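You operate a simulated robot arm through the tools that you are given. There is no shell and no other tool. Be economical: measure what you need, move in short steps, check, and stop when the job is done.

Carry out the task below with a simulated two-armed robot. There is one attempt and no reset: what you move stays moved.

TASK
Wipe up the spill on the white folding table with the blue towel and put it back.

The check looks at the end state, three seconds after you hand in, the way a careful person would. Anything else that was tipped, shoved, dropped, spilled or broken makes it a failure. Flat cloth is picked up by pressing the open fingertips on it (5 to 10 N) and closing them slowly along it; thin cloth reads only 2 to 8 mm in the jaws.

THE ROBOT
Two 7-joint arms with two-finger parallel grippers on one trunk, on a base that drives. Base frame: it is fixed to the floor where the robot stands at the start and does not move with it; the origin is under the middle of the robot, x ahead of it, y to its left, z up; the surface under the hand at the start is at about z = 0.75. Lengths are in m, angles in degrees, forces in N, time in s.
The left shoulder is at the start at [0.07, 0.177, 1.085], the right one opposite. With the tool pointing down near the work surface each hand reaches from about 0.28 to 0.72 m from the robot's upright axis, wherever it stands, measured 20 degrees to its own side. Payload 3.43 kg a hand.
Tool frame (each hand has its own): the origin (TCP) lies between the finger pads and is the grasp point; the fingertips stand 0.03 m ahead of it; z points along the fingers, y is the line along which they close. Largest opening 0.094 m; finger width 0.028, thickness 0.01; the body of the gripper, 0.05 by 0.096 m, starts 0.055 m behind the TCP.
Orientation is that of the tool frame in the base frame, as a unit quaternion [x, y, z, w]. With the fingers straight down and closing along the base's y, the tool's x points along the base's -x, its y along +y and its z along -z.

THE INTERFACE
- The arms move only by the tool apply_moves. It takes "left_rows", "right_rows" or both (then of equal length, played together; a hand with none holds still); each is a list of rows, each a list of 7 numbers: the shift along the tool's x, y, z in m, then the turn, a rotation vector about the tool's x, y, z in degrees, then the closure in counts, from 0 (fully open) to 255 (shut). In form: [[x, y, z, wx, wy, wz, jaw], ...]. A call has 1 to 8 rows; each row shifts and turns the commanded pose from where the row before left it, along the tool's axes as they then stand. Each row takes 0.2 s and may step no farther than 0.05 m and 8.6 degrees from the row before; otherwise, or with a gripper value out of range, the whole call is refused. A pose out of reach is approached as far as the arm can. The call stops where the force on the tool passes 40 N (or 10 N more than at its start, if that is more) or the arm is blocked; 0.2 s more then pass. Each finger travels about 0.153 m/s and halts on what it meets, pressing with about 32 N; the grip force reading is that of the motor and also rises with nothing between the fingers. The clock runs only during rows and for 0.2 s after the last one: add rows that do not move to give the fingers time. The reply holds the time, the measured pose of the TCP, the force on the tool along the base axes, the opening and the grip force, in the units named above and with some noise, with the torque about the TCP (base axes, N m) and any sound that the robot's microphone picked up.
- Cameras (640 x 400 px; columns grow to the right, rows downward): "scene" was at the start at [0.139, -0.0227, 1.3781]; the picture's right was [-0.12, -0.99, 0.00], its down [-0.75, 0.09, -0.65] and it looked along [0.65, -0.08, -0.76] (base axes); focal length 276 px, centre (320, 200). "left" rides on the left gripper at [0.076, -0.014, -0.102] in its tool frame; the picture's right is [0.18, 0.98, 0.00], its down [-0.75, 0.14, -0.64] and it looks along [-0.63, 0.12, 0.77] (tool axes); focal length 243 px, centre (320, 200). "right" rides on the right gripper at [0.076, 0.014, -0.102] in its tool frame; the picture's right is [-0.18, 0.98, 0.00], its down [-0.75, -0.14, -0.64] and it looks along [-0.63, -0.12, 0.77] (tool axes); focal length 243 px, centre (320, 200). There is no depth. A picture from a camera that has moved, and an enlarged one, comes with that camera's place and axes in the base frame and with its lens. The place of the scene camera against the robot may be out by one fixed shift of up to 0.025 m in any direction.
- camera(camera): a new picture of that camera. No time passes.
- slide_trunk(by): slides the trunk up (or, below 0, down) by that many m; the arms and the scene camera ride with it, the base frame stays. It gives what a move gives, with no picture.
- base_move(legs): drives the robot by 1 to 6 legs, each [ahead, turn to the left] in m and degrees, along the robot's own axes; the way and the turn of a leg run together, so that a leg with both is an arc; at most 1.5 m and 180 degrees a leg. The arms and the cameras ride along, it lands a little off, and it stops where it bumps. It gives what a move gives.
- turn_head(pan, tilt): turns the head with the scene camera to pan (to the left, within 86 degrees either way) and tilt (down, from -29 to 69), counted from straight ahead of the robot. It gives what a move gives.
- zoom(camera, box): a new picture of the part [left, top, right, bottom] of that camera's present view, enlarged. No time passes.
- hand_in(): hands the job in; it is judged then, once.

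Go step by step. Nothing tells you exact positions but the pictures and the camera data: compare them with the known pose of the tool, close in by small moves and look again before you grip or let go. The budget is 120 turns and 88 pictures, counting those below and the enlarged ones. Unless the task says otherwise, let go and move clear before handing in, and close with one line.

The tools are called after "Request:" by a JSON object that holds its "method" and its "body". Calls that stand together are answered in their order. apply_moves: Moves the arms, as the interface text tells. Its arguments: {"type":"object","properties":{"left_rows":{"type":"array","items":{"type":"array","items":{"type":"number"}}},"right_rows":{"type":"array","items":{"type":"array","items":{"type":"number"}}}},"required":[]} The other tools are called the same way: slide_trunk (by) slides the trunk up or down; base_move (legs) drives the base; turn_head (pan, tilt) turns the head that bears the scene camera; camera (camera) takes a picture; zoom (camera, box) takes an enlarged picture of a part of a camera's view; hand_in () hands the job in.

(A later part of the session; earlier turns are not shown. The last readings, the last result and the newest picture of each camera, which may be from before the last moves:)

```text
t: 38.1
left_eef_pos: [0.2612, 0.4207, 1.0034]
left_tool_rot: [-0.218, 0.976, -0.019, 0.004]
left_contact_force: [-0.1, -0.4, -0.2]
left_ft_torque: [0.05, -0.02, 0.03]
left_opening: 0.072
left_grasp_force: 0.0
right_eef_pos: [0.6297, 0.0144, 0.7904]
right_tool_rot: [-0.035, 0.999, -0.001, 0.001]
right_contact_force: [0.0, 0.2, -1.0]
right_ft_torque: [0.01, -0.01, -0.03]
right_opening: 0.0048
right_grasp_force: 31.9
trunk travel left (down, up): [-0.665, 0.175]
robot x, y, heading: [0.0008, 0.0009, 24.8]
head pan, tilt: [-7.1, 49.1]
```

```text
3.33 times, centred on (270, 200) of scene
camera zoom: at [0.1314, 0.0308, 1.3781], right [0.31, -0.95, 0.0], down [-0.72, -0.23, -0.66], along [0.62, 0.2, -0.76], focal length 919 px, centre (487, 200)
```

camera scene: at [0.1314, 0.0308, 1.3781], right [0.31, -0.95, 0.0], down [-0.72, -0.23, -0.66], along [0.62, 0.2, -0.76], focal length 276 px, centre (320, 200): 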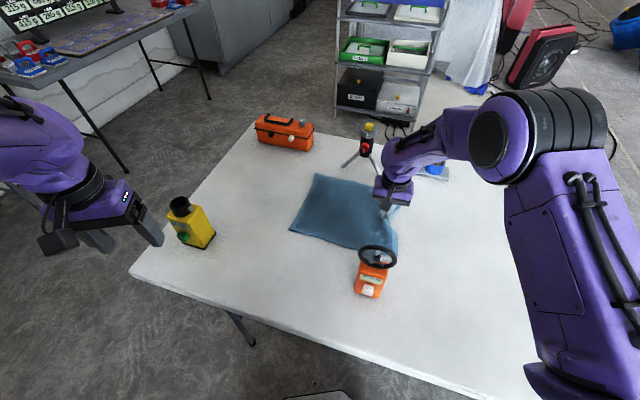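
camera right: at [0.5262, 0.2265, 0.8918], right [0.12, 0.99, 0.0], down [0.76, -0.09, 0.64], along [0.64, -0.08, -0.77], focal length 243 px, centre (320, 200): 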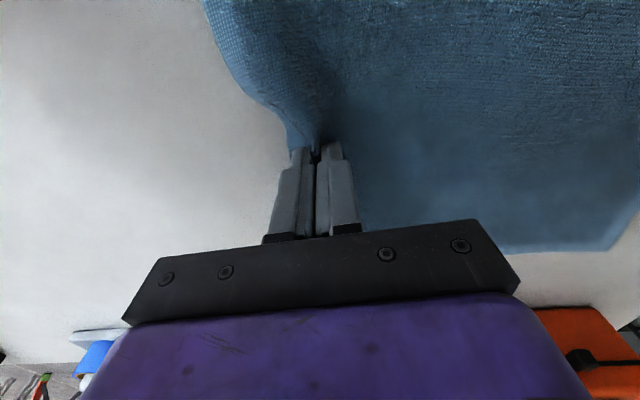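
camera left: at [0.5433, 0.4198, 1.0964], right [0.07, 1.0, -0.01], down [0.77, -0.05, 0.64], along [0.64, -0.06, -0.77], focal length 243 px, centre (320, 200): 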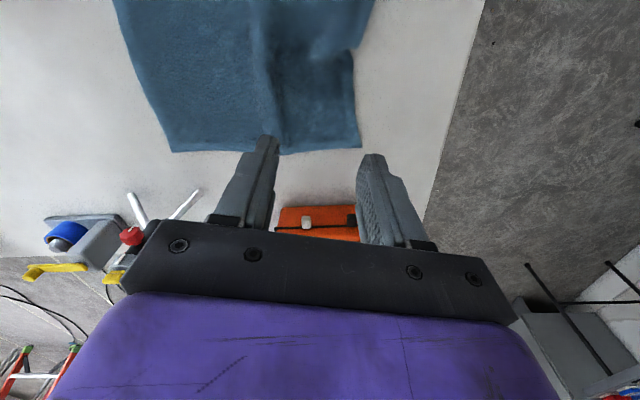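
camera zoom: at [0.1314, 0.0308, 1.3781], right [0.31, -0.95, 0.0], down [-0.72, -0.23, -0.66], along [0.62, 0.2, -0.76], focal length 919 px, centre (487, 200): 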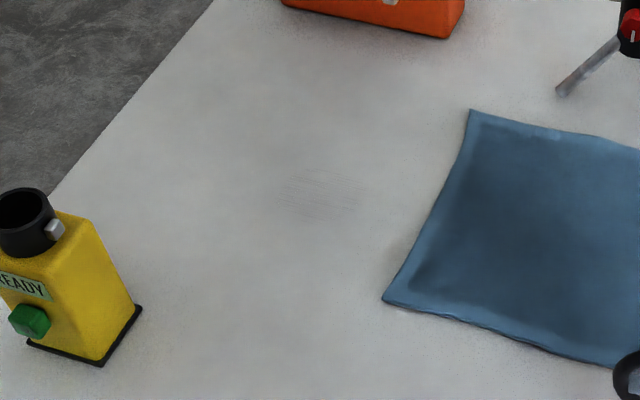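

A very faint residue remains at about (0.60, 0.34), so it needs another, firmer wipe. I'll release the right hand, move it up and aside, and have the left hand grip the left edge again.

Request:
{"method": "apply_moves", "body": {"right_rows": [[0, 0, 0, 0, 0, 0, 200], [0, 0, 0, 0, 0, 0, 130], [0, 0, -0.03, 0, 0, 0, 130], [0, 0, -0.045, 0, 0, 0, 130], [0, 0, -0.045, 0, 0, 0, 130], [0, -0.045, -0.02, 0, 0, 0, 130], [0, -0.045, 0, 0, 0, 0, 130], [0, -0.045, 0, 0, 0, 0, 130]], "left_rows": [[0, 0, 0, 0, 0, 0, 125], [0, 0, 0, 0, 0, 0, 125], [0, 0, 0, 0, 0, 0, 125], [0, 0, 0, 0, 0, 0, 125], [-0.0257, -0.0396, 0, 0, 0, 0, 125], [-0.0257, -0.0396, 0, 0, 0, 0, 125], [-0.0257, -0.0396, 0, 0, 0, 0, 125], [-0.0257, -0.0396, 0, 0, 0, 0, 125]]}}

Request:
{"method": "apply_moves", "body": {"left_rows": [[-0.0257, -0.0396, 0, 0, 0, 0, 125], [-0.0257, -0.0396, 0, 0, 0, 0, 125], [-0.0257, -0.0396, 0, 0, 0, 0, 125], [-0.0257, -0.0396, 0, 0, 0, 0, 125], [-0.0257, -0.0396, 0, 0, 0, 0, 125], [0, 0, 0.03, 0, 0, 7, 125], [0, 0, 0.03, 0, 0, 7, 125], [0, 0, 0.03, 0, 0, 7, 125]]}}

Request:
{"method": "camera", "body": {"camera": "left"}}

Request:
{"method": "camera", "body": {"camera": "scene"}}

```text
t: 39.9
left_eef_pos: [0.4238, 0.3207, 1.0108]
left_tool_rot: [-0.219, 0.976, -0.017, 0.005]
left_contact_force: [0.3, 0.2, 0.7]
left_ft_torque: [0.04, -0.01, 0.02]
left_opening: 0.0479
left_grasp_force: 0.0
right_eef_pos: [0.6393, -0.1209, 0.9307]
right_tool_rot: [-0.036, 0.999, 0.002, 0.0]
right_contact_force: [-0.1, -0.3, -0.1]
right_ft_torque: [0.01, 0.01, 0.03]
right_opening: 0.0461
right_grasp_force: 0.0
trunk travel left (down, up): [-0.665, 0.175]
robot x, y, heading: [-0.0009, -0.0036, 24.9]
head pan, tilt: [-7.1, 49.1]
```

```text
t: 41.7
left_eef_pos: [0.5788, 0.2261, 0.927]
left_tool_rot: [-0.036, 0.999, -0.016, 0.008]
left_contact_force: [0.0, -0.2, 0.3]
left_ft_torque: [0.0, 0.01, 0.0]
left_opening: 0.0483
left_grasp_force: 0.1
left hand out of reach, approached as far as the arm can: row 4, 5
right_eef_pos: [0.6374, -0.1185, 0.9315]
right_tool_rot: [-0.035, 0.999, -0.001, 0.001]
right_contact_force: [0.6, 0.0, 1.2]
right_ft_torque: [-0.02, 0.02, 0.03]
right_opening: 0.0461
right_grasp_force: 0.2
trunk travel left (down, up): [-0.665, 0.175]
robot x, y, heading: [0.0004, -0.0028, 24.8]
head pan, tilt: [-7.1, 49.1]
```

```text
56 pictures are left
camera left: at [0.5023, 0.209, 1.0287], right [-0.25, 0.97, -0.04], down [0.73, 0.22, 0.65], along [0.63, 0.14, -0.76], focal length 243 px, centre (320, 200)
```

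left: 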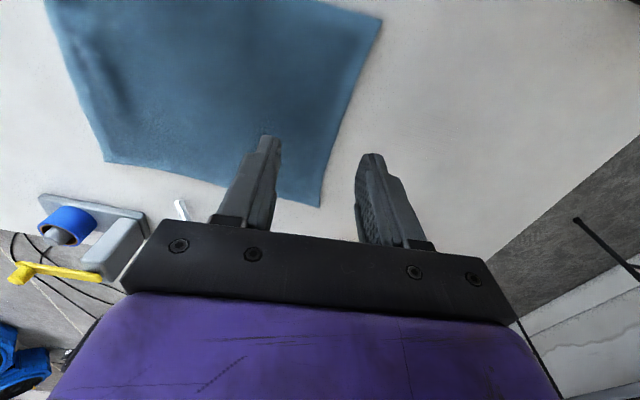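

```text
55 pictures are left
camera scene: at [0.1311, 0.0319, 1.3782], right [0.31, -0.95, 0.0], down [-0.72, -0.23, -0.66], along [0.62, 0.2, -0.76], focal length 276 px, centre (320, 200)
```

scene: 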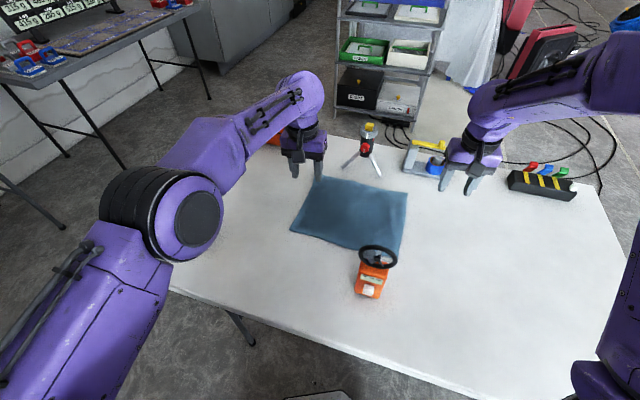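

The left arm is at the edge of its reach here. I'll turn the base 18° right, which should make the towel's left edge comfortable to reach.

Request:
{"method": "base_move", "body": {"legs": [[0, -18]]}}

```text
t: 43.1
left_eef_pos: [0.62, 0.0366, 0.9275]
left_tool_rot: [0.119, 0.993, -0.018, 0.005]
left_contact_force: [0.0, 0.3, 0.1]
left_ft_torque: [0.03, -0.04, 0.02]
left_opening: 0.0479
left_grasp_force: 0.1
right_eef_pos: [0.5708, -0.3095, 0.9308]
right_tool_rot: [0.121, 0.993, -0.001, 0.001]
right_contact_force: [0.4, -0.9, 0.2]
right_ft_torque: [-0.03, 0.0, 0.03]
right_opening: 0.0462
right_grasp_force: 0.0
trunk travel left (down, up): [-0.665, 0.175]
robot x, y, heading: [0.0014, 0.0002, 7.1]
head pan, tilt: [-7.1, 49.1]
```

Request:
{"method": "apply_moves", "body": {"left_rows": [[0.0104, 0.0388, 0, 0, 0, 0, 125], [0.0104, 0.0388, 0, 0, 0, 0, 125], [0.0104, 0.0388, 0, 0, 0, 0, 125], [0.0104, 0.0388, 0.01, 0, 0, 0, 125], [0, 0, 0.045, 0, 0, 0, 125], [0, 0, 0.03, 0, 0, 0, 125], [0, 0, 0, 0, 0, 0, 125]]}}

Request:
{"method": "camera", "body": {"camera": "left"}}

Request:
{"method": "camera", "body": {"camera": "scene"}}

```text
t: 44.7
left_eef_pos: [0.6171, 0.1956, 0.8351]
left_tool_rot: [0.12, 0.993, -0.017, 0.005]
left_contact_force: [-0.6, 0.2, -0.1]
left_ft_torque: [0.02, -0.01, -0.02]
left_opening: 0.0479
left_grasp_force: 0.0
right_eef_pos: [0.5706, -0.31, 0.9322]
right_tool_rot: [0.121, 0.993, 0.0, 0.002]
right_contact_force: [0.5, -0.1, 0.0]
right_ft_torque: [0.02, -0.04, 0.01]
right_opening: 0.0458
right_grasp_force: 0.0
trunk travel left (down, up): [-0.665, 0.175]
robot x, y, heading: [0.0008, -0.0001, 6.9]
head pan, tilt: [-7.1, 49.1]
```

```text
54 pictures are left
camera left: at [0.5392, 0.2018, 0.938], right [0.05, 1.0, -0.03], down [0.76, -0.02, 0.65], along [0.65, -0.06, -0.76], focal length 243 px, centre (320, 200)
```

left: 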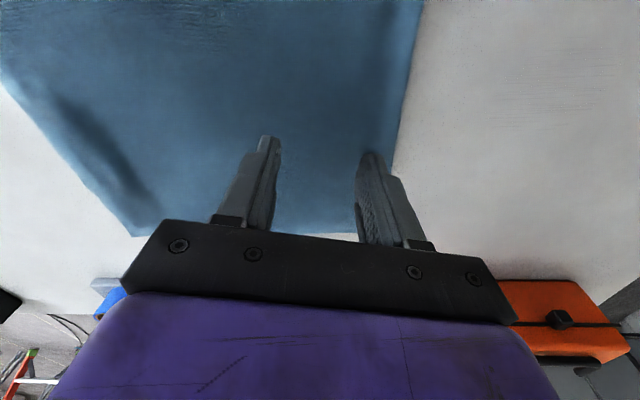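

```text
53 pictures are left
camera scene: at [0.1389, -0.0074, 1.3782], right [0.0, -1.0, 0.0], down [-0.76, 0.0, -0.66], along [0.66, 0.0, -0.76], focal length 276 px, centre (320, 200)
```

scene: 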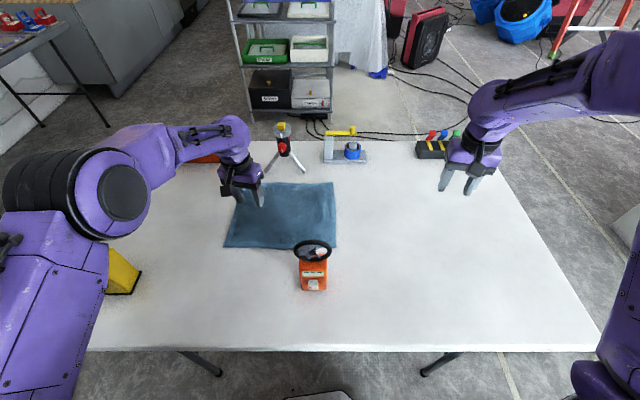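

The position is good: both fingers are over cloth just inside the edge. I'll correct the small 2° tilt and descend to contact.

Request:
{"method": "apply_moves", "body": {"left_rows": [[0, 0, 0.02, -2, 0, 0, 125], [0, 0, 0.02, 0, 0, 0, 125], [0, 0, 0.007, 0, 0, 0, 125], [0, 0, 0.003, 0, 0, 0, 125], [0, 0, 0, 0, 0, 0, 125]]}}

```text
t: 45.9
left_eef_pos: [0.6181, 0.1927, 0.7857]
left_tool_rot: [0.119, 0.993, 0.0, 0.006]
left_contact_force: [-0.8, -0.1, 0.4]
left_ft_torque: [0.02, -0.01, 0.0]
left_opening: 0.0483
left_grasp_force: 0.1
right_eef_pos: [0.5698, -0.31, 0.9315]
right_tool_rot: [0.121, 0.993, 0.0, 0.0]
right_contact_force: [-1.1, -1.3, 0.7]
right_ft_torque: [0.01, 0.03, 0.02]
right_opening: 0.046
right_grasp_force: 0.2
trunk travel left (down, up): [-0.665, 0.175]
robot x, y, heading: [-0.0013, 0.0006, 7.0]
head pan, tilt: [-7.1, 49.1]
```

Request:
{"method": "apply_moves", "body": {"left_rows": [[0, 0, 0.002, 0, 0, 0, 125], [0, 0, 0.0015, 0, 0, 0, 125], [0, 0, 0, 0, 0, 0, 125]]}}

```text
t: 46.7
left_eef_pos: [0.6177, 0.1928, 0.7839]
left_tool_rot: [0.119, 0.993, 0.0, 0.008]
left_contact_force: [0.0, 0.4, 4.9]
left_ft_torque: [0.02, 0.0, 0.0]
left_opening: 0.0481
left_grasp_force: 0.0
right_eef_pos: [0.5697, -0.3097, 0.931]
right_tool_rot: [0.121, 0.993, 0.0, 0.001]
right_contact_force: [0.1, -0.2, -0.5]
right_ft_torque: [-0.02, 0.02, 0.03]
right_opening: 0.0463
right_grasp_force: 0.0
trunk travel left (down, up): [-0.665, 0.175]
robot x, y, heading: [0.0015, -0.0001, 7.1]
head pan, tilt: [-7.1, 49.1]
```

Contact is 5 N, so I'll close slowly with a hair more pressure.

Request:
{"method": "apply_moves", "body": {"left_rows": [[0, 0, 0.0003, 0, 0, 0, 140], [0, 0, 0, 0, 0, 0, 155], [0, 0, 0, 0, 0, 0, 170], [0, 0, 0, 0, 0, 0, 185], [0, 0, 0, 0, 0, 0, 200], [0, 0, 0, 0, 0, 0, 218], [0, 0, 0, 0, 0, 0, 236], [0, 0, 0, 0, 0, 0, 255]]}}

Request:
{"method": "apply_moves", "body": {"left_rows": [[0, 0, 0, 0, 0, 0, 255], [0, 0, -0.004, 0, 0, 0, 255]]}}

Request:
{"method": "camera", "body": {"camera": "left"}}

```text
t: 48.5
left_eef_pos: [0.6168, 0.193, 0.7832]
left_tool_rot: [0.119, 0.993, 0.0, 0.007]
left_contact_force: [0.5, -0.5, 9.2]
left_ft_torque: [-0.01, -0.05, 0.01]
left_opening: 0.0063
left_grasp_force: 32.0
right_eef_pos: [0.5683, -0.3103, 0.9318]
right_tool_rot: [0.121, 0.993, 0.0, 0.001]
right_contact_force: [0.4, -0.3, 0.1]
right_ft_torque: [0.0, 0.04, 0.0]
right_opening: 0.0462
right_grasp_force: 0.1
trunk travel left (down, up): [-0.665, 0.175]
robot x, y, heading: [-0.0022, -0.0024, 6.8]
head pan, tilt: [-7.1, 49.1]
```

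```text
t: 49.1
left_eef_pos: [0.6168, 0.192, 0.786]
left_tool_rot: [0.119, 0.993, 0.001, 0.006]
left_contact_force: [0.3, -0.4, 0.4]
left_ft_torque: [-0.02, 0.02, 0.04]
left_opening: 0.0062
left_grasp_force: 32.3
right_eef_pos: [0.5699, -0.3095, 0.931]
right_tool_rot: [0.121, 0.993, 0.0, 0.001]
right_contact_force: [0.4, -0.1, 0.3]
right_ft_torque: [0.0, -0.01, 0.0]
right_opening: 0.0461
right_grasp_force: 0.0
trunk travel left (down, up): [-0.665, 0.175]
robot x, y, heading: [-0.0005, -0.0013, 7.0]
head pan, tilt: [-7.1, 49.1]
```

```text
52 pictures are left
camera left: at [0.5387, 0.1971, 0.887], right [0.05, 1.0, 0.0], down [0.76, -0.04, 0.65], along [0.65, -0.04, -0.76], focal length 243 px, centre (320, 200)
```

left: 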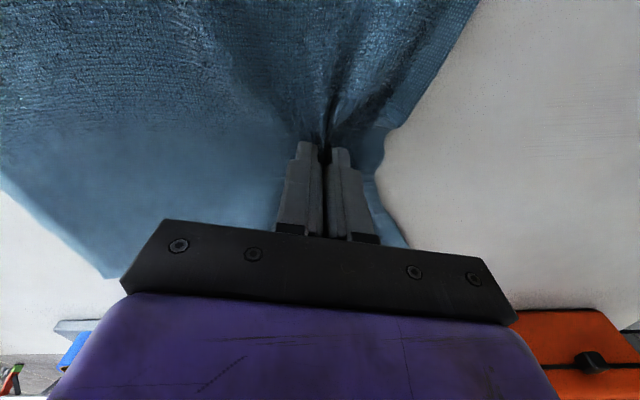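

Gripped again. I'll drag onto the patch and scrub in lanes across x 0.57–0.64, y 0.28–0.40.

Request:
{"method": "apply_moves", "body": {"left_rows": [[0.0205, 0.0215, 0, 0, 0, 0, 255], [0.0205, 0.0215, 0, 0, 0, 0, 255], [0.0205, 0.0215, 0.003, 0, 0, 0, 255], [0.0095, 0.0388, 0.0007, 0, 0, 0, 255], [0.0095, 0.0388, 0, 0, 0, 0, 255], [0.0095, 0.0388, 0, 0, 0, 0, 255], [-0.0194, 0.0047, 0, 0, 0, 0, 255], [-0.0095, -0.0388, 0, 0, 0, 0, 255]]}}

Request:
{"method": "apply_moves", "body": {"left_rows": [[-0.0095, -0.0388, 0, 0, 0, 0, 255], [-0.0095, -0.0388, 0, 0, 0, 0, 255], [-0.0194, 0.0047, 0, 0, 0, 0, 255], [0.0095, 0.0388, 0, 0, 0, 0, 255], [0.0095, 0.0388, 0, 0, 0, 0, 255], [0.0095, 0.0388, 0, 0, 0, 0, 255], [-0.0194, 0.0047, 0, 0, 0, 0, 255], [-0.0095, -0.0388, 0, 0, 0, 0, 255]]}}

Request:
{"method": "apply_moves", "body": {"left_rows": [[-0.0095, -0.0388, 0, 0, 0, 0, 255], [-0.0095, -0.0388, 0, 0, 0, 0, 255], [0.0095, 0.0388, 0, 0, 0, 0, 255], [0.0095, 0.0388, 0, 0, 0, 0, 255], [0.029, -0.0071, 0, 0, 0, 0, 255], [-0.0095, -0.0388, 0, 0, 0, 0, 255], [0.0095, 0.0388, 0, 0, 0, 0, 255], [0, 0, 0, 0, 0, 0, 255]]}}

Request:
{"method": "camera", "body": {"camera": "scene"}}

```text
t: 50.9
left_eef_pos: [0.593, 0.3498, 0.7838]
left_tool_rot: [0.119, 0.993, 0.002, 0.008]
left_contact_force: [-0.5, 1.8, 8.0]
left_ft_torque: [0.1, -0.02, -0.03]
left_opening: 0.0066
left_grasp_force: 31.8
right_eef_pos: [0.5687, -0.3119, 0.9314]
right_tool_rot: [0.121, 0.993, 0.0, 0.0]
right_contact_force: [0.6, -0.3, -0.2]
right_ft_torque: [0.0, 0.02, 0.03]
right_opening: 0.0463
right_grasp_force: 0.0
trunk travel left (down, up): [-0.665, 0.175]
robot x, y, heading: [0.0004, 0.0023, 6.8]
head pan, tilt: [-7.1, 49.1]
```

```text
t: 52.7
left_eef_pos: [0.6319, 0.3483, 0.7848]
left_tool_rot: [0.119, 0.993, 0.001, 0.006]
left_contact_force: [0.3, -0.3, 0.6]
left_ft_torque: [0.05, 0.0, 0.02]
left_opening: 0.0064
left_grasp_force: 31.6
right_eef_pos: [0.5695, -0.3113, 0.93]
right_tool_rot: [0.121, 0.993, 0.001, 0.001]
right_contact_force: [-0.3, 0.0, 0.4]
right_ft_torque: [0.02, 0.01, 0.03]
right_opening: 0.046
right_grasp_force: 0.1
trunk travel left (down, up): [-0.665, 0.175]
robot x, y, heading: [-0.0005, -0.0008, 7.1]
head pan, tilt: [-7.1, 49.1]
```

```text
t: 54.5
left_eef_pos: [0.6027, 0.3499, 0.784]
left_tool_rot: [0.119, 0.993, 0.002, 0.007]
left_contact_force: [-1.0, 1.7, 9.1]
left_ft_torque: [0.06, 0.02, -0.02]
left_opening: 0.0063
left_grasp_force: 32.5
right_eef_pos: [0.5696, -0.3108, 0.9322]
right_tool_rot: [0.121, 0.993, 0.0, 0.0]
right_contact_force: [0.0, -0.5, -0.3]
right_ft_torque: [0.0, 0.01, 0.01]
right_opening: 0.0461
right_grasp_force: 0.1
trunk travel left (down, up): [-0.665, 0.175]
robot x, y, heading: [0.0012, -0.0011, 7.1]
head pan, tilt: [-7.1, 49.1]
```

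```text
51 pictures are left
camera scene: at [0.1384, -0.0089, 1.3782], right [0.0, -1.0, 0.0], down [-0.76, 0.0, -0.66], along [0.66, 0.0, -0.76], focal length 276 px, centre (320, 200)
```

scene: 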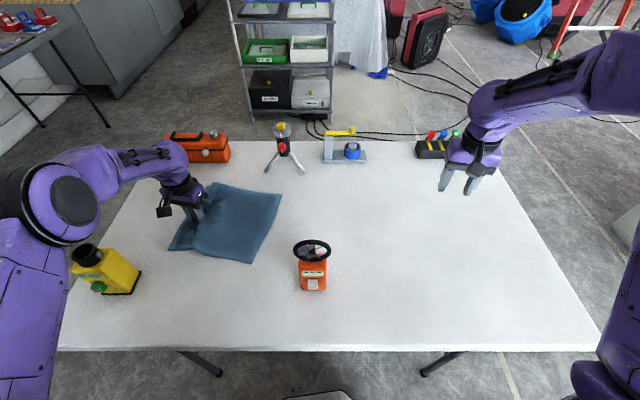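

The scrub pressure was light in places, so I'll do another set of strokes with 1 mm more press. I'll finish at y ≈ 0.42 to pull the towel straight.

Request:
{"method": "apply_moves", "body": {"left_rows": [[-0.0095, -0.0388, 0.0012, 0, 0, 0, 255], [-0.0047, -0.0194, 0, 0, 0, 0, 255], [0.0095, 0.0388, 0, 0, 0, 0, 255], [0.0095, 0.0388, 0, 0, 0, 0, 255], [-0.0194, 0.0047, 0, 0, 0, 0, 255], [-0.0095, -0.0388, 0, 0, 0, 0, 255], [-0.0095, -0.0388, 0, 0, 0, 0, 255], [-0.0194, 0.0047, 0.0005, 0, 0, 0, 255]]}}

Request:
{"method": "apply_moves", "body": {"left_rows": [[0.0095, 0.0388, 0, 0, 0, 0, 255], [0.0095, 0.0388, 0, 0, 0, 0, 255], [0.029, -0.007, 0, 0, 0, 0, 255], [0.029, -0.007, 0, 0, 0, 0, 255], [-0.0095, -0.0388, 0, 0, 0, 0, 255], [-0.0095, -0.0388, 0, 0, 0, 0, 255], [-0.01, 0.002, 0, 0, 0, 0, 255], [0.0095, 0.0388, 0, 0, 0, 0, 255]]}}

Request:
{"method": "apply_moves", "body": {"left_rows": [[0.0095, 0.0388, 0, 0, 0, 0, 255], [-0.02, 0.005, 0, 0, 0, 0, 255], [0.0095, 0.0388, 0, 0, 0, 0, 255], [0.0095, 0.0388, -0.003, 0, 0, 0, 255], [0, 0, 0, 0, 0, 0, 255]]}}

Request:
{"method": "camera", "body": {"camera": "scene"}}

```text
t: 56.3
left_eef_pos: [0.6426, 0.2889, 0.7824]
left_tool_rot: [0.119, 0.993, 0.0, 0.008]
left_contact_force: [-1.6, -1.7, 13.4]
left_ft_torque: [-0.05, 0.03, -0.03]
left_opening: 0.0064
left_grasp_force: 31.7
right_eef_pos: [0.5694, -0.311, 0.9338]
right_tool_rot: [0.121, 0.993, -0.001, 0.002]
right_contact_force: [0.4, 0.0, 0.6]
right_ft_torque: [0.01, -0.01, -0.02]
right_opening: 0.046
right_grasp_force: 0.0
trunk travel left (down, up): [-0.665, 0.175]
robot x, y, heading: [-0.0014, -0.0021, 6.9]
head pan, tilt: [-7.1, 49.1]
```

```text
t: 58.1
left_eef_pos: [0.5932, 0.3282, 0.7834]
left_tool_rot: [0.12, 0.993, 0.0, 0.009]
left_contact_force: [3.0, -5.3, 19.0]
left_ft_torque: [-0.19, -0.14, 0.0]
left_opening: 0.0065
left_grasp_force: 31.9
right_eef_pos: [0.5678, -0.31, 0.9317]
right_tool_rot: [0.121, 0.993, 0.0, 0.002]
right_contact_force: [0.1, 0.2, -0.3]
right_ft_torque: [-0.05, 0.05, 0.01]
right_opening: 0.0463
right_grasp_force: 0.0
trunk travel left (down, up): [-0.665, 0.175]
robot x, y, heading: [-0.0014, -0.0002, 7.0]
head pan, tilt: [-7.1, 49.1]
```

```text
t: 59.3
left_eef_pos: [0.6135, 0.4507, 0.7838]
left_tool_rot: [0.12, 0.993, 0.001, 0.005]
left_contact_force: [-1.9, 1.0, 7.5]
left_ft_torque: [0.05, 0.04, 0.0]
left_opening: 0.0063
left_grasp_force: 32.2
right_eef_pos: [0.5692, -0.3101, 0.9322]
right_tool_rot: [0.121, 0.993, 0.0, 0.001]
right_contact_force: [0.2, -0.2, 0.0]
right_ft_torque: [-0.01, -0.01, 0.01]
right_opening: 0.0462
right_grasp_force: 0.1
trunk travel left (down, up): [-0.665, 0.175]
robot x, y, heading: [0.0012, -0.0004, 6.9]
head pan, tilt: [-7.1, 49.1]
```

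```text
50 pictures are left
camera scene: at [0.1388, -0.009, 1.378], right [0.0, -1.0, 0.0], down [-0.76, 0.0, -0.66], along [0.66, 0.0, -0.76], focal length 276 px, centre (320, 200)
```

scene: 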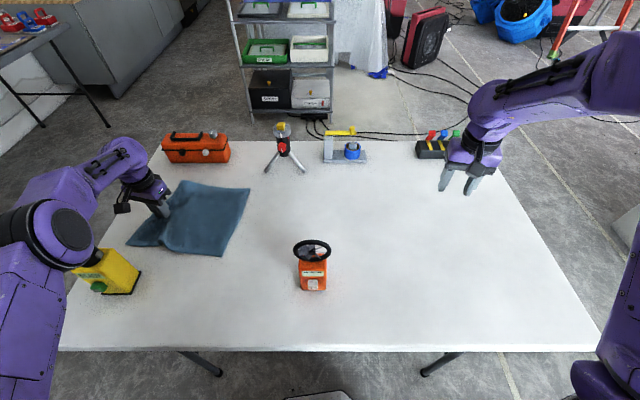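

Now I'll release the left hand, lift clear, and retract it as before.

Request:
{"method": "apply_moves", "body": {"left_rows": [[0, 0, -0.001, 0, 0, 0, 200], [0, 0, 0, 0, 0, 0, 150], [0, 0, 0, 0, 0, 0, 120], [0, 0, -0.02, 0, 0, 0, 120], [0, 0, -0.048, 0, 0, 0, 120], [0, 0, -0.048, 0, 0, 0, 120], [0, 0, -0.048, 0, 0, 0, 120], [0, 0, -0.048, 0, 0, 0, 120]]}}

Request:
{"method": "camera", "body": {"camera": "scene"}}

```text
t: 61.1
left_eef_pos: [0.6113, 0.4503, 0.9992]
left_tool_rot: [0.119, 0.993, 0.001, 0.006]
left_contact_force: [-0.4, 0.2, 0.3]
left_ft_torque: [0.01, 0.02, 0.01]
left_opening: 0.0494
left_grasp_force: 0.0
right_eef_pos: [0.5693, -0.3115, 0.9324]
right_tool_rot: [0.121, 0.993, -0.001, 0.0]
right_contact_force: [-0.1, -0.5, -0.2]
right_ft_torque: [-0.02, 0.04, -0.01]
right_opening: 0.046
right_grasp_force: 0.1
trunk travel left (down, up): [-0.665, 0.175]
robot x, y, heading: [-0.0023, -0.0041, 6.8]
head pan, tilt: [-7.1, 49.1]
```

```text
49 pictures are left
camera scene: at [0.1384, -0.008, 1.3781], right [0.0, -1.0, 0.0], down [-0.76, 0.0, -0.66], along [0.66, 0.0, -0.76], focal length 276 px, centre (320, 200)
```

scene: 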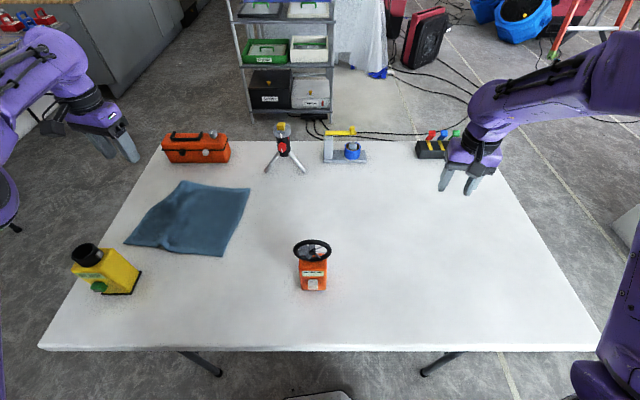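

The right edge now runs from (0.73, 0.21) to (0.49, 0.24). I'll retract the left hand and turn the base 20° left to reach it with the right hand.

Request:
{"method": "apply_moves", "body": {"left_rows": [[0.0335, -0.025, 0, 0, 0, 0, 120], [0.0335, -0.025, 0, 0, 0, 0, 120], [0.0335, -0.025, 0, 0, 0, 0, 120], [0.0335, -0.025, 0, 0, 0, 0, 120], [0.0335, -0.025, 0, 0, 0, 0, 120], [0.0335, -0.025, 0, 0, 0, 0, 120]]}}

Request:
{"method": "base_move", "body": {"legs": [[0, 21]]}}

```text
t: 62.5
left_eef_pos: [0.3794, 0.3492, 0.9972]
left_tool_rot: [0.119, 0.993, 0.002, 0.006]
left_contact_force: [0.2, -1.4, 1.2]
left_ft_torque: [0.09, 0.01, 0.0]
left_opening: 0.0497
left_grasp_force: 0.1
right_eef_pos: [0.5705, -0.3136, 0.9297]
right_tool_rot: [0.121, 0.993, 0.002, -0.001]
right_contact_force: [-0.1, -0.5, -0.4]
right_ft_torque: [0.05, -0.02, 0.01]
right_opening: 0.0461
right_grasp_force: 0.1
trunk travel left (down, up): [-0.665, 0.175]
robot x, y, heading: [-0.0015, -0.0011, 7.0]
head pan, tilt: [-7.1, 49.1]
```

```text
t: 64.1
left_eef_pos: [0.2272, 0.4653, 0.9943]
left_tool_rot: [-0.065, 0.998, 0.001, 0.007]
left_contact_force: [0.0, 0.0, 0.2]
left_ft_torque: [0.0, 0.0, 0.01]
left_opening: 0.0499
left_grasp_force: 0.1
right_eef_pos: [0.6426, -0.0847, 0.9323]
right_tool_rot: [-0.062, 0.998, 0.0, 0.0]
right_contact_force: [-0.4, -0.4, -0.4]
right_ft_torque: [0.02, 0.01, 0.02]
right_opening: 0.046
right_grasp_force: 0.0
trunk travel left (down, up): [-0.665, 0.175]
robot x, y, heading: [-0.0007, 0.0011, 27.7]
head pan, tilt: [-7.1, 49.1]
```

Request:
{"method": "apply_moves", "body": {"right_rows": [[-0.002, 0.0443, 0, 0, 0, 0, 125], [-0.002, 0.0443, 0, 0, 0, 0, 125], [-0.002, 0.0443, 0, 0, 0, 0, 125], [-0.002, 0.0443, 0, 0, 0, 0, 125], [-0.002, 0.0443, 0, 0, 0, 0, 125], [-0.002, 0.0443, 0, 0, 0, 0, 125], [-0.002, 0.0443, 0, 0, 0, 0, 125], [-0.002, 0.0443, 0, 0, 0, 0, 125]]}}

Request:
{"method": "apply_moves", "body": {"right_rows": [[0, 0, 0.03, 0, 0, 6, 125], [0, 0, 0.03, 0, 0, 6, 125], [0, 0, 0.02, 0, 0, 0, 125], [0, 0, 0, 0, 0, 0, 125]]}}

Request:
{"method": "camera", "body": {"camera": "right"}}

```text
t: 65.9
left_eef_pos: [0.2285, 0.466, 0.9939]
left_tool_rot: [-0.064, 0.998, 0.001, 0.005]
left_contact_force: [-0.4, 0.6, -0.4]
left_ft_torque: [0.01, 0.01, -0.02]
left_opening: 0.0498
left_grasp_force: 0.0
right_eef_pos: [0.6151, 0.265, 0.9291]
right_tool_rot: [-0.063, 0.998, -0.001, 0.0]
right_contact_force: [0.3, 0.7, -1.0]
right_ft_torque: [-0.02, 0.01, 0.01]
right_opening: 0.0481
right_grasp_force: 0.0
right hand out of reach, approached as far as the arm can: row 8
trunk travel left (down, up): [-0.665, 0.175]
robot x, y, heading: [-0.002, 0.0002, 28.1]
head pan, tilt: [-7.1, 49.1]
```

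```text
t: 66.9
left_eef_pos: [0.2261, 0.4646, 0.9943]
left_tool_rot: [-0.065, 0.998, 0.001, 0.008]
left_contact_force: [-0.2, -0.4, 0.2]
left_ft_torque: [-0.02, 0.03, -0.01]
left_opening: 0.0497
left_grasp_force: 0.0
right_eef_pos: [0.613, 0.265, 0.8494]
right_tool_rot: [0.043, 0.999, -0.001, 0.001]
right_contact_force: [-0.8, 0.3, -0.1]
right_ft_torque: [-0.01, 0.0, 0.0]
right_opening: 0.0477
right_grasp_force: 0.0
trunk travel left (down, up): [-0.665, 0.175]
robot x, y, heading: [-0.0023, 0.0009, 27.9]
head pan, tilt: [-7.1, 49.1]
```

```text
48 pictures are left
camera right: at [0.5379, 0.2869, 0.9521], right [0.27, 0.96, 0.0], down [0.74, -0.2, 0.64], along [0.62, -0.17, -0.77], focal length 243 px, centre (320, 200)
```

right: 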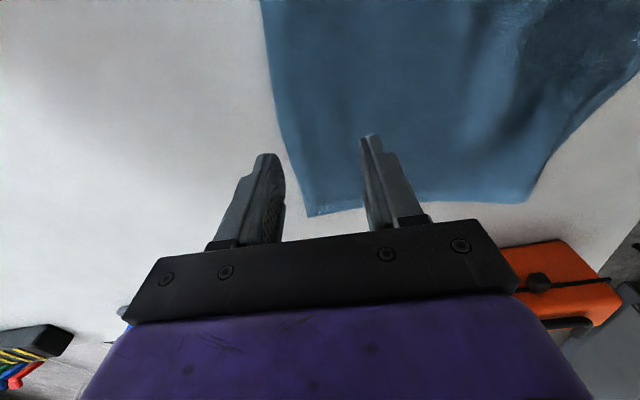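

The edge is at y ≈ 0.23. I'll nudge 1 cm further in and descend.

Request:
{"method": "apply_moves", "body": {"right_rows": [[0, 0.01, 0.03, 0, 0, 0, 125], [0, 0, 0.025, 0, 0, 0, 125], [0, 0, 0.008, 0, 0, 0, 125], [0, 0, 0, 0, 0, 0, 125]]}}

Request:
{"method": "camera", "body": {"camera": "right"}}

```text
t: 67.9
left_eef_pos: [0.2265, 0.466, 0.9936]
left_tool_rot: [-0.064, 0.998, 0.001, 0.007]
left_contact_force: [-0.2, -0.7, 0.3]
left_ft_torque: [0.0, 0.0, 0.01]
left_opening: 0.0494
left_grasp_force: 0.0
right_eef_pos: [0.6113, 0.2555, 0.7893]
right_tool_rot: [0.042, 0.999, -0.001, 0.0]
right_contact_force: [0.6, 0.2, 0.3]
right_ft_torque: [0.01, -0.02, 0.02]
right_opening: 0.048
right_grasp_force: 0.0
right hand out of reach, approached as far as the arm can: row 1, 2
trunk travel left (down, up): [-0.665, 0.175]
robot x, y, heading: [0.0011, -0.001, 27.9]
head pan, tilt: [-7.1, 49.1]
```

```text
47 pictures are left
camera right: at [0.5351, 0.2785, 0.8918], right [0.27, 0.96, 0.0], down [0.74, -0.2, 0.64], along [0.62, -0.17, -0.77], focal length 243 px, centre (320, 200)
```

right: 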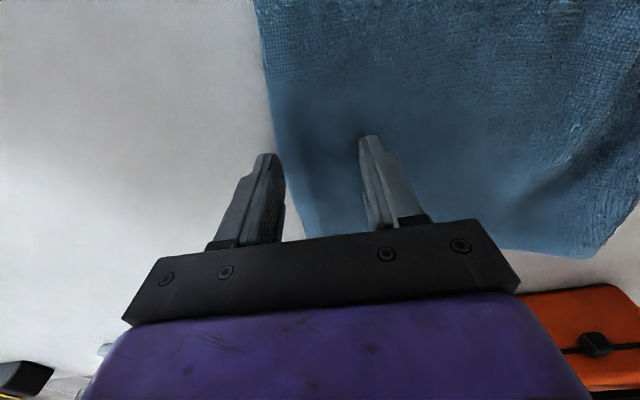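

The right hand is at its reach limit with the outer finger exactly on the edge. I'll lift 1.5 cm and turn the base 2.5° to get further in.

Request:
{"method": "apply_moves", "body": {"right_rows": [[0, 0, -0.015, 0, 0, 0, 125], [0, 0, 0, 0, 0, 0, 125]]}}

Request:
{"method": "base_move", "body": {"legs": [[0, 2.5]]}}

Request:
{"method": "apply_moves", "body": {"right_rows": [[0, 0, 0.012, 0, 0, 0, 125], [0, 0, 0.003, 0, 0, 0, 125], [0, 0, 0, 0, 0, 0, 125]]}}

Request:
{"method": "camera", "body": {"camera": "right"}}

```text
t: 68.5
left_eef_pos: [0.2265, 0.4657, 0.9939]
left_tool_rot: [-0.065, 0.998, 0.002, 0.007]
left_contact_force: [0.5, 0.9, -0.5]
left_ft_torque: [0.01, 0.02, 0.0]
left_opening: 0.0497
left_grasp_force: 0.1
right_eef_pos: [0.6109, 0.2582, 0.8031]
right_tool_rot: [0.042, 0.999, -0.001, 0.0]
right_contact_force: [0.8, 1.2, 1.0]
right_ft_torque: [-0.01, -0.04, 0.0]
right_opening: 0.0479
right_grasp_force: 0.1
trunk travel left (down, up): [-0.665, 0.175]
robot x, y, heading: [-0.0003, -0.0003, 28.0]
head pan, tilt: [-7.1, 49.1]
```

```text
t: 69.3
left_eef_pos: [0.2068, 0.4758, 0.9956]
left_tool_rot: [-0.086, 0.996, 0.002, 0.006]
left_contact_force: [-0.7, -0.5, -0.5]
left_ft_torque: [-0.02, 0.01, -0.01]
left_opening: 0.0497
left_grasp_force: 0.1
right_eef_pos: [0.6005, 0.2831, 0.8044]
right_tool_rot: [0.021, 1.0, -0.001, 0.0]
right_contact_force: [-0.3, -0.3, -0.3]
right_ft_torque: [0.04, 0.0, -0.03]
right_opening: 0.0478
right_grasp_force: 0.1
trunk travel left (down, up): [-0.665, 0.175]
robot x, y, heading: [-0.0053, -0.0003, 30.7]
head pan, tilt: [-7.1, 49.1]
```

```text
t: 70.1
left_eef_pos: [0.2055, 0.4756, 0.9942]
left_tool_rot: [-0.086, 0.996, 0.002, 0.006]
left_contact_force: [0.5, 0.0, 0.9]
left_ft_torque: [0.0, 0.0, 0.0]
left_opening: 0.0498
left_grasp_force: 0.0
right_eef_pos: [0.5997, 0.2817, 0.7897]
right_tool_rot: [0.021, 1.0, 0.0, 0.0]
right_contact_force: [0.8, 1.0, -0.6]
right_ft_torque: [0.0, 0.01, -0.04]
right_opening: 0.0476
right_grasp_force: 0.0
trunk travel left (down, up): [-0.665, 0.175]
robot x, y, heading: [0.0026, -0.0022, 30.4]
head pan, tilt: [-7.1, 49.1]
```

```text
46 pictures are left
camera right: at [0.5231, 0.3017, 0.8914], right [0.22, 0.97, 0.0], down [0.75, -0.17, 0.64], along [0.63, -0.14, -0.77], focal length 243 px, centre (320, 200)
```

right: 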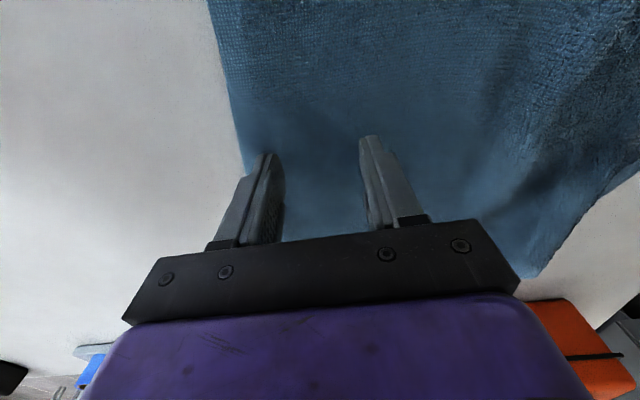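

The outer finger is now clearly on the cloth, so I'll press.

Request:
{"method": "apply_moves", "body": {"right_rows": [[0, 0, 0.004, 0, 0, 0, 125], [0, 0, 0.0025, 0, 0, 0, 125], [0, 0, 0.001, 0, 0, 0, 125], [0, 0, 0, 0, 0, 0, 125]]}}

```text
t: 71.1
left_eef_pos: [0.2052, 0.4757, 0.9946]
left_tool_rot: [-0.086, 0.996, 0.001, 0.007]
left_contact_force: [0.8, 0.8, -0.5]
left_ft_torque: [-0.01, 0.05, -0.01]
left_opening: 0.0498
left_grasp_force: 0.1
right_eef_pos: [0.5982, 0.2812, 0.7845]
right_tool_rot: [0.02, 1.0, 0.0, 0.001]
right_contact_force: [0.1, 0.2, 2.0]
right_ft_torque: [0.06, 0.05, -0.03]
right_opening: 0.048
right_grasp_force: 0.0
right hand out of reach, approached as far as the arm can: row 2
trunk travel left (down, up): [-0.665, 0.175]
robot x, y, heading: [0.0015, -0.0005, 30.7]
head pan, tilt: [-7.1, 49.1]
```

Request:
{"method": "apply_moves", "body": {"right_rows": [[0.003, 0, 0.001, 0, 0, 0, 125], [0, 0, 0.001, 0, 0, 0, 125], [0, 0, 0, 0, 0, 0, 125]]}}

```text
t: 71.9
left_eef_pos: [0.2056, 0.4741, 0.995]
left_tool_rot: [-0.085, 0.996, 0.002, 0.007]
left_contact_force: [-0.4, 0.2, -0.7]
left_ft_torque: [0.02, 0.0, 0.0]
left_opening: 0.0494
left_grasp_force: 0.1
right_eef_pos: [0.5964, 0.2823, 0.7837]
right_tool_rot: [0.02, 1.0, 0.0, 0.002]
right_contact_force: [2.3, 0.2, 7.7]
right_ft_torque: [0.0, -0.08, 0.02]
right_opening: 0.0477
right_grasp_force: 0.1
trunk travel left (down, up): [-0.665, 0.175]
robot x, y, heading: [0.0013, -0.0043, 30.4]
head pan, tilt: [-7.1, 49.1]
```

The press is 7.7 N. I'll close slowly and lift slightly.

Request:
{"method": "apply_moves", "body": {"right_rows": [[0, 0, 0, 0, 0, 0, 140], [0, 0, 0, 0, 0, 0, 155], [0, 0, 0, 0, 0, 0, 170], [0, 0, 0, 0, 0, 0, 185], [0, 0, 0, 0, 0, 0, 200], [0, 0, 0, 0, 0, 0, 218], [0, 0, 0, 0, 0, 0, 236], [0, 0, 0, 0, 0, 0, 255]]}}

Request:
{"method": "apply_moves", "body": {"right_rows": [[0, 0, 0, 0, 0, 0, 255], [0, 0, -0.007, 0, 0, 0, 255]]}}

Request:
{"method": "camera", "body": {"camera": "right"}}

```text
t: 73.7
left_eef_pos: [0.2052, 0.4757, 0.9957]
left_tool_rot: [-0.086, 0.996, 0.001, 0.007]
left_contact_force: [1.0, 0.1, -0.7]
left_ft_torque: [-0.01, 0.02, -0.01]
left_opening: 0.0497
left_grasp_force: 0.0
right_eef_pos: [0.5945, 0.2812, 0.7833]
right_tool_rot: [0.02, 1.0, 0.0, 0.002]
right_contact_force: [-0.4, 1.1, 11.8]
right_ft_torque: [0.08, -0.05, 0.01]
right_opening: 0.005
right_grasp_force: 32.1
trunk travel left (down, up): [-0.665, 0.175]
robot x, y, heading: [0.0014, 0.0013, 30.5]
head pan, tilt: [-7.1, 49.1]
```

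```text
t: 74.3
left_eef_pos: [0.2057, 0.4749, 0.9945]
left_tool_rot: [-0.086, 0.996, 0.0, 0.006]
left_contact_force: [-0.4, -0.2, -0.4]
left_ft_torque: [-0.02, 0.01, 0.01]
left_opening: 0.0499
left_grasp_force: 0.0
right_eef_pos: [0.5972, 0.282, 0.7869]
right_tool_rot: [0.02, 1.0, -0.001, 0.0]
right_contact_force: [-0.1, -0.2, -0.1]
right_ft_torque: [0.0, -0.03, -0.01]
right_opening: 0.0046
right_grasp_force: 32.2
trunk travel left (down, up): [-0.665, 0.175]
robot x, y, heading: [0.0001, -0.0037, 30.5]
head pan, tilt: [-7.1, 49.1]
```

```text
45 pictures are left
camera right: at [0.52, 0.3008, 0.8899], right [0.22, 0.97, 0.0], down [0.75, -0.17, 0.64], along [0.63, -0.15, -0.77], focal length 243 px, centre (320, 200)
```

right: 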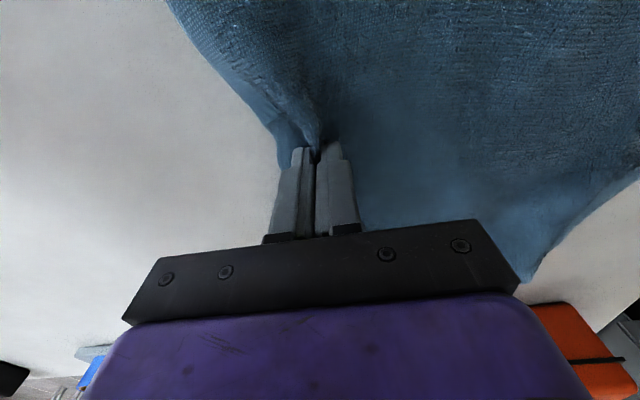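

Gripped. I'll pull it back and check the spill area again.

Request:
{"method": "apply_moves", "body": {"right_rows": [[-0.0055, -0.03, 0, 0, 0, 0, 255], [-0.0055, -0.03, 0, 0, 0, 0, 255], [-0.0055, -0.03, 0, 0, 0, 0, 255], [-0.0055, -0.03, 0, 0, 0, 0, 255], [-0.0055, -0.03, 0, 0, 0, 0, 255], [-0.0055, -0.03, 0, 0, 0, 0, 255], [-0.0055, -0.03, 0, 0, 0, 0, 255], [-0.0055, -0.03, 0, 0, 0, 0, 255]]}}

Request:
{"method": "camera", "body": {"camera": "scene"}}

Request:
{"method": "zoom", "body": {"camera": "scene", "box": [210, 120, 370, 240]}}

```text
t: 76.1
left_eef_pos: [0.2061, 0.4747, 0.995]
left_tool_rot: [-0.086, 0.996, 0.002, 0.006]
left_contact_force: [-0.3, -0.4, -0.5]
left_ft_torque: [-0.03, -0.02, 0.01]
left_opening: 0.0495
left_grasp_force: 0.1
right_eef_pos: [0.6301, 0.0395, 0.7891]
right_tool_rot: [0.021, 1.0, 0.0, 0.0]
right_contact_force: [0.8, 0.2, -0.2]
right_ft_torque: [0.01, -0.01, 0.03]
right_opening: 0.0045
right_grasp_force: 31.7
trunk travel left (down, up): [-0.665, 0.175]
robot x, y, heading: [-0.0018, -0.0006, 30.3]
head pan, tilt: [-7.1, 49.1]
```

```text
44 pictures are left
camera scene: at [0.1265, 0.0421, 1.3781], right [0.4, -0.92, 0.0], down [-0.69, -0.3, -0.66], along [0.6, 0.26, -0.76], focal length 276 px, centre (320, 200)
```

scene: 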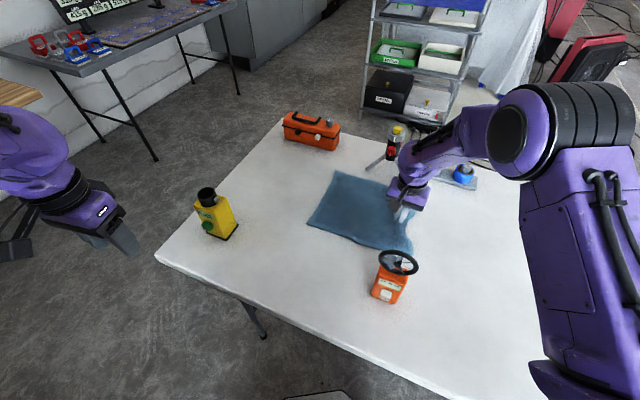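

```text
3.33 times, centred on (290, 180) of scene
camera zoom: at [0.1265, 0.0421, 1.3781], right [0.4, -0.92, 0.0], down [-0.69, -0.3, -0.66], along [0.6, 0.26, -0.76], focal length 919 px, centre (420, 267)
```

zoom: 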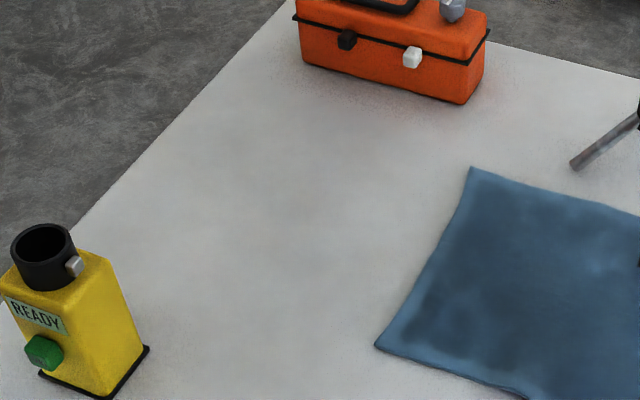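

The table is clean now. I'll keep dragging the towel back toward its original place.

Request:
{"method": "apply_moves", "body": {"right_rows": [[-0.0012, -0.03, 0, 0, 0, 0, 255], [-0.0012, -0.03, 0, 0, 0, 0, 255], [-0.0012, -0.03, 0, 0, 0, 0, 255], [-0.0012, -0.03, 0, 0, 0, 0, 255], [-0.0012, -0.03, 0, 0, 0, 0, 255], [-0.0012, -0.03, 0, 0, 0, 0, 255], [-0.0012, -0.03, 0, 0, 0, 0, 255]]}}

Request:
{"method": "camera", "body": {"camera": "scene"}}

```text
t: 77.7
left_eef_pos: [0.2064, 0.4743, 0.9953]
left_tool_rot: [-0.086, 0.996, 0.002, 0.006]
left_contact_force: [-0.2, -0.1, 1.3]
left_ft_torque: [0.0, -0.03, 0.01]
left_opening: 0.0496
left_grasp_force: 0.1
right_eef_pos: [0.6306, -0.1734, 0.79]
right_tool_rot: [0.019, 1.0, 0.0, 0.0]
right_contact_force: [-0.2, 0.6, -0.2]
right_ft_torque: [0.0, 0.01, 0.0]
right_opening: 0.0046
right_grasp_force: 32.1
trunk travel left (down, up): [-0.665, 0.175]
robot x, y, heading: [0.0029, 0.0017, 30.7]
head pan, tilt: [-7.1, 49.1]
```

```text
42 pictures are left
camera scene: at [0.1265, 0.0419, 1.3782], right [0.4, -0.92, 0.0], down [-0.69, -0.3, -0.66], along [0.6, 0.26, -0.76], focal length 276 px, centre (320, 200)
```

scene: 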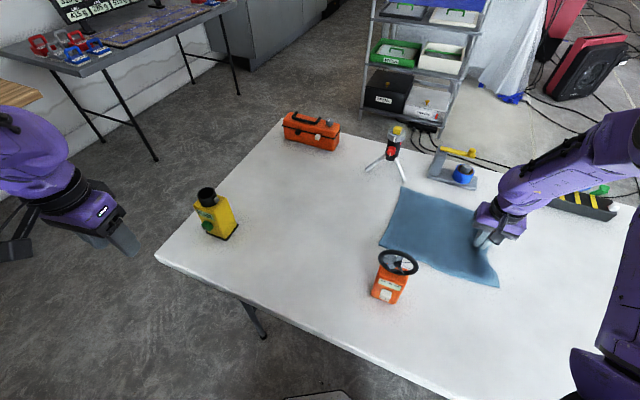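

All clear of the valve. I'll do the final stretch to y ≈ -0.305.

Request:
{"method": "apply_moves", "body": {"right_rows": [[-0.001, -0.026, 0, 0, 0, 0, 255], [-0.001, -0.026, 0, 0, 0, 0, 255], [-0.001, -0.026, 0, 0, 0, 0, 255], [0.003, -0.026, 0, 0, 0, 0, 255], [0.003, -0.026, 0, 0, 0, 0, 255], [0, 0, 0, 0, 0, 0, 255]]}}

Request:
{"method": "camera", "body": {"camera": "scene"}}

```text
t: 79.1
left_eef_pos: [0.2064, 0.4753, 0.9944]
left_tool_rot: [-0.086, 0.996, 0.001, 0.006]
left_contact_force: [0.3, -0.4, -0.8]
left_ft_torque: [-0.01, 0.0, -0.01]
left_opening: 0.0498
left_grasp_force: 0.1
right_eef_pos: [0.6228, -0.2987, 0.7913]
right_tool_rot: [0.02, 1.0, -0.001, 0.001]
right_contact_force: [-0.1, 1.0, -0.2]
right_ft_torque: [0.0, -0.02, -0.04]
right_opening: 0.0047
right_grasp_force: 31.7
trunk travel left (down, up): [-0.665, 0.175]
robot x, y, heading: [0.0003, 0.0053, 30.4]
head pan, tilt: [-7.1, 49.1]
```

```text
41 pictures are left
camera scene: at [0.1265, 0.0438, 1.3781], right [0.4, -0.92, 0.0], down [-0.69, -0.3, -0.65], along [0.6, 0.26, -0.76], focal length 276 px, centre (320, 200)
```

scene: 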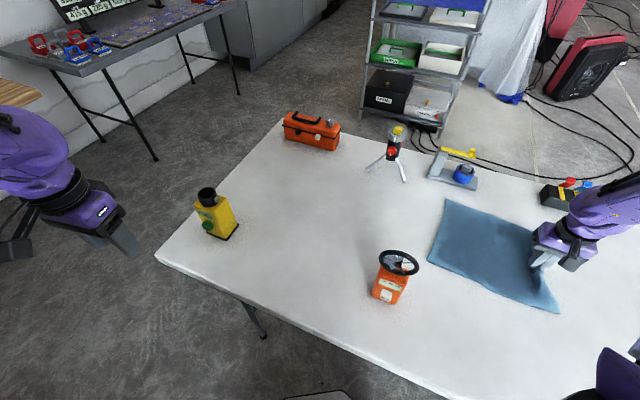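

The towel is about back but seems 3–5 cm too far in +x. I'll release, lift, turn the base to its original heading, and compare directly with the first picture.

Request:
{"method": "apply_moves", "body": {"right_rows": [[0, 0, 0.003, 0, 0, 0, 255], [0, 0, 0, 0, 0, 0, 200], [0, 0, 0, 0, 0, 0, 150], [0, 0, 0, 0, 0, 0, 120], [0, 0, -0.02, 0, 0, 0, 120], [0, 0, -0.045, 0, 0, 0, 120], [0, 0, -0.048, 0, 0, 0, 120], [0, 0, -0.048, 0, 0, 0, 120]]}}

Request:
{"method": "base_move", "body": {"legs": [[0, -30.5]]}}

Request:
{"method": "camera", "body": {"camera": "scene"}}

```text
t: 80.9
left_eef_pos: [0.2041, 0.4747, 0.9931]
left_tool_rot: [-0.087, 0.996, 0.001, 0.006]
left_contact_force: [-0.3, 0.4, 0.0]
left_ft_torque: [0.0, 0.02, -0.02]
left_opening: 0.0497
left_grasp_force: 0.1
right_eef_pos: [0.6215, -0.3002, 0.9487]
right_tool_rot: [0.02, 1.0, -0.001, 0.0]
right_contact_force: [-0.2, -0.7, 0.8]
right_ft_torque: [0.02, -0.03, 0.02]
right_opening: 0.0497
right_grasp_force: 0.0
trunk travel left (down, up): [-0.665, 0.175]
robot x, y, heading: [0.001, -0.001, 30.4]
head pan, tilt: [-7.1, 49.1]
```

```text
t: 82.8
left_eef_pos: [0.419, 0.3036, 0.9955]
left_tool_rot: [0.179, 0.984, 0.0, 0.007]
left_contact_force: [0.0, 0.0, 0.3]
left_ft_torque: [0.04, 0.03, 0.02]
left_opening: 0.0498
left_grasp_force: 0.1
right_eef_pos: [0.3841, -0.5729, 0.9474]
right_tool_rot: [0.282, 0.959, -0.001, 0.001]
right_contact_force: [-0.4, 0.1, 0.0]
right_ft_torque: [0.02, -0.03, -0.03]
right_opening: 0.0496
right_grasp_force: 0.0
trunk travel left (down, up): [-0.665, 0.175]
robot x, y, heading: [0.0011, 0.0023, 0.0]
head pan, tilt: [-7.1, 49.1]
```

```text
40 pictures are left
camera scene: at [0.1391, -0.0225, 1.3781], right [-0.12, -0.99, 0.0], down [-0.75, 0.09, -0.65], along [0.65, -0.08, -0.76], focal length 276 px, centre (320, 200)
```

scene: 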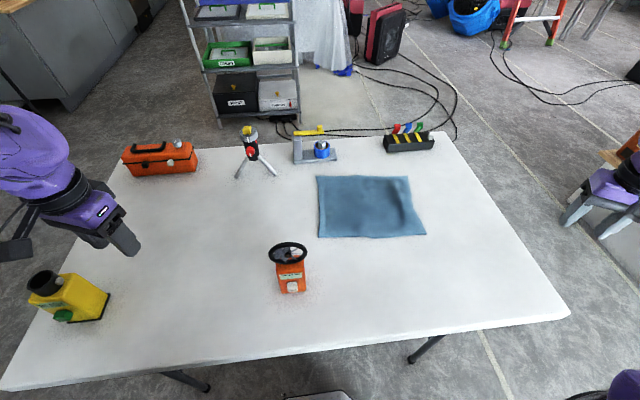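

The towel is flat and close to home, but its left side is about 5 cm too far back and its right side about 1.5 cm. I'll bring the right hand over its left half and slide it toward the robot by pressing lightly, as the cloth moves with the fingertips.

Request:
{"method": "apply_moves", "body": {"right_rows": [[0.0024, 0.0465, 0, 0, 0, 0, 125], [0.0024, 0.0465, 0, 0, 0, 0, 125], [0.0024, 0.0465, 0, 0, 0, 0, 125], [0.0024, 0.0465, 0, 0, 0, 0, 125], [0.0024, 0.0465, 0, 0, 0, 0, 125], [0.0024, 0.0465, 0, 0, 0, 0, 125], [0.0024, 0.0465, 0, 0, 0, 0, 125], [0.0024, 0.0465, 0, 0, 0, 0, 125]]}}

Request:
{"method": "apply_moves", "body": {"right_rows": [[0.0024, 0.0465, 0, 0, 0, 0, 125], [0.0024, 0.0465, 0, 0, 0, 0, 125], [0.0024, 0.0465, 0, 0, 0, 0, 125], [0, 0, 0.03, 0, 0, -8.2, 125], [0, 0, 0.03, 0, 0, -8.2, 125], [0, 0, 0.03, 0, 0, -8.2, 125], [0, 0, 0.03, 0, 0, -8.2, 125], [0, 0, 0, 0, 0, 0, 125]]}}

Request:
{"method": "camera", "body": {"camera": "right"}}

```text
t: 84.5
left_eef_pos: [0.4188, 0.3062, 0.9933]
left_tool_rot: [0.18, 0.984, -0.001, 0.007]
left_contact_force: [1.0, -0.4, -0.3]
left_ft_torque: [-0.02, 0.01, -0.02]
left_opening: 0.0495
left_grasp_force: 0.1
right_eef_pos: [0.5698, -0.2491, 0.9476]
right_tool_rot: [0.282, 0.959, -0.001, 0.0]
right_contact_force: [0.1, 0.5, 0.8]
right_ft_torque: [-0.06, 0.0, 0.0]
right_opening: 0.0478
right_grasp_force: 0.0
trunk travel left (down, up): [-0.665, 0.175]
robot x, y, heading: [-0.0003, 0.0002, 0.3]
head pan, tilt: [-7.1, 49.1]
```

```text
t: 86.3
left_eef_pos: [0.4173, 0.3049, 0.9951]
left_tool_rot: [0.179, 0.984, 0.0, 0.007]
left_contact_force: [0.3, -0.3, -0.2]
left_ft_torque: [0.01, -0.04, 0.03]
left_opening: 0.0499
left_grasp_force: 0.0
right_eef_pos: [0.6379, -0.1287, 0.8271]
right_tool_rot: [-0.001, 1.0, -0.001, 0.0]
right_contact_force: [-0.5, 0.3, -0.4]
right_ft_torque: [0.0, -0.03, -0.01]
right_opening: 0.0478
right_grasp_force: 0.1
trunk travel left (down, up): [-0.665, 0.175]
robot x, y, heading: [-0.0017, -0.0005, 0.0]
head pan, tilt: [-7.1, 49.1]
```

```text
39 pictures are left
camera right: at [0.5617, -0.1125, 0.9295], right [0.18, 0.98, 0.0], down [0.75, -0.14, 0.64], along [0.63, -0.12, -0.77], focal length 243 px, centre (320, 200)
```

right: 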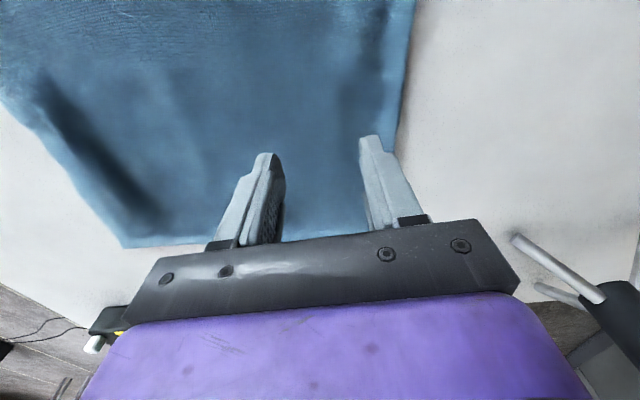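

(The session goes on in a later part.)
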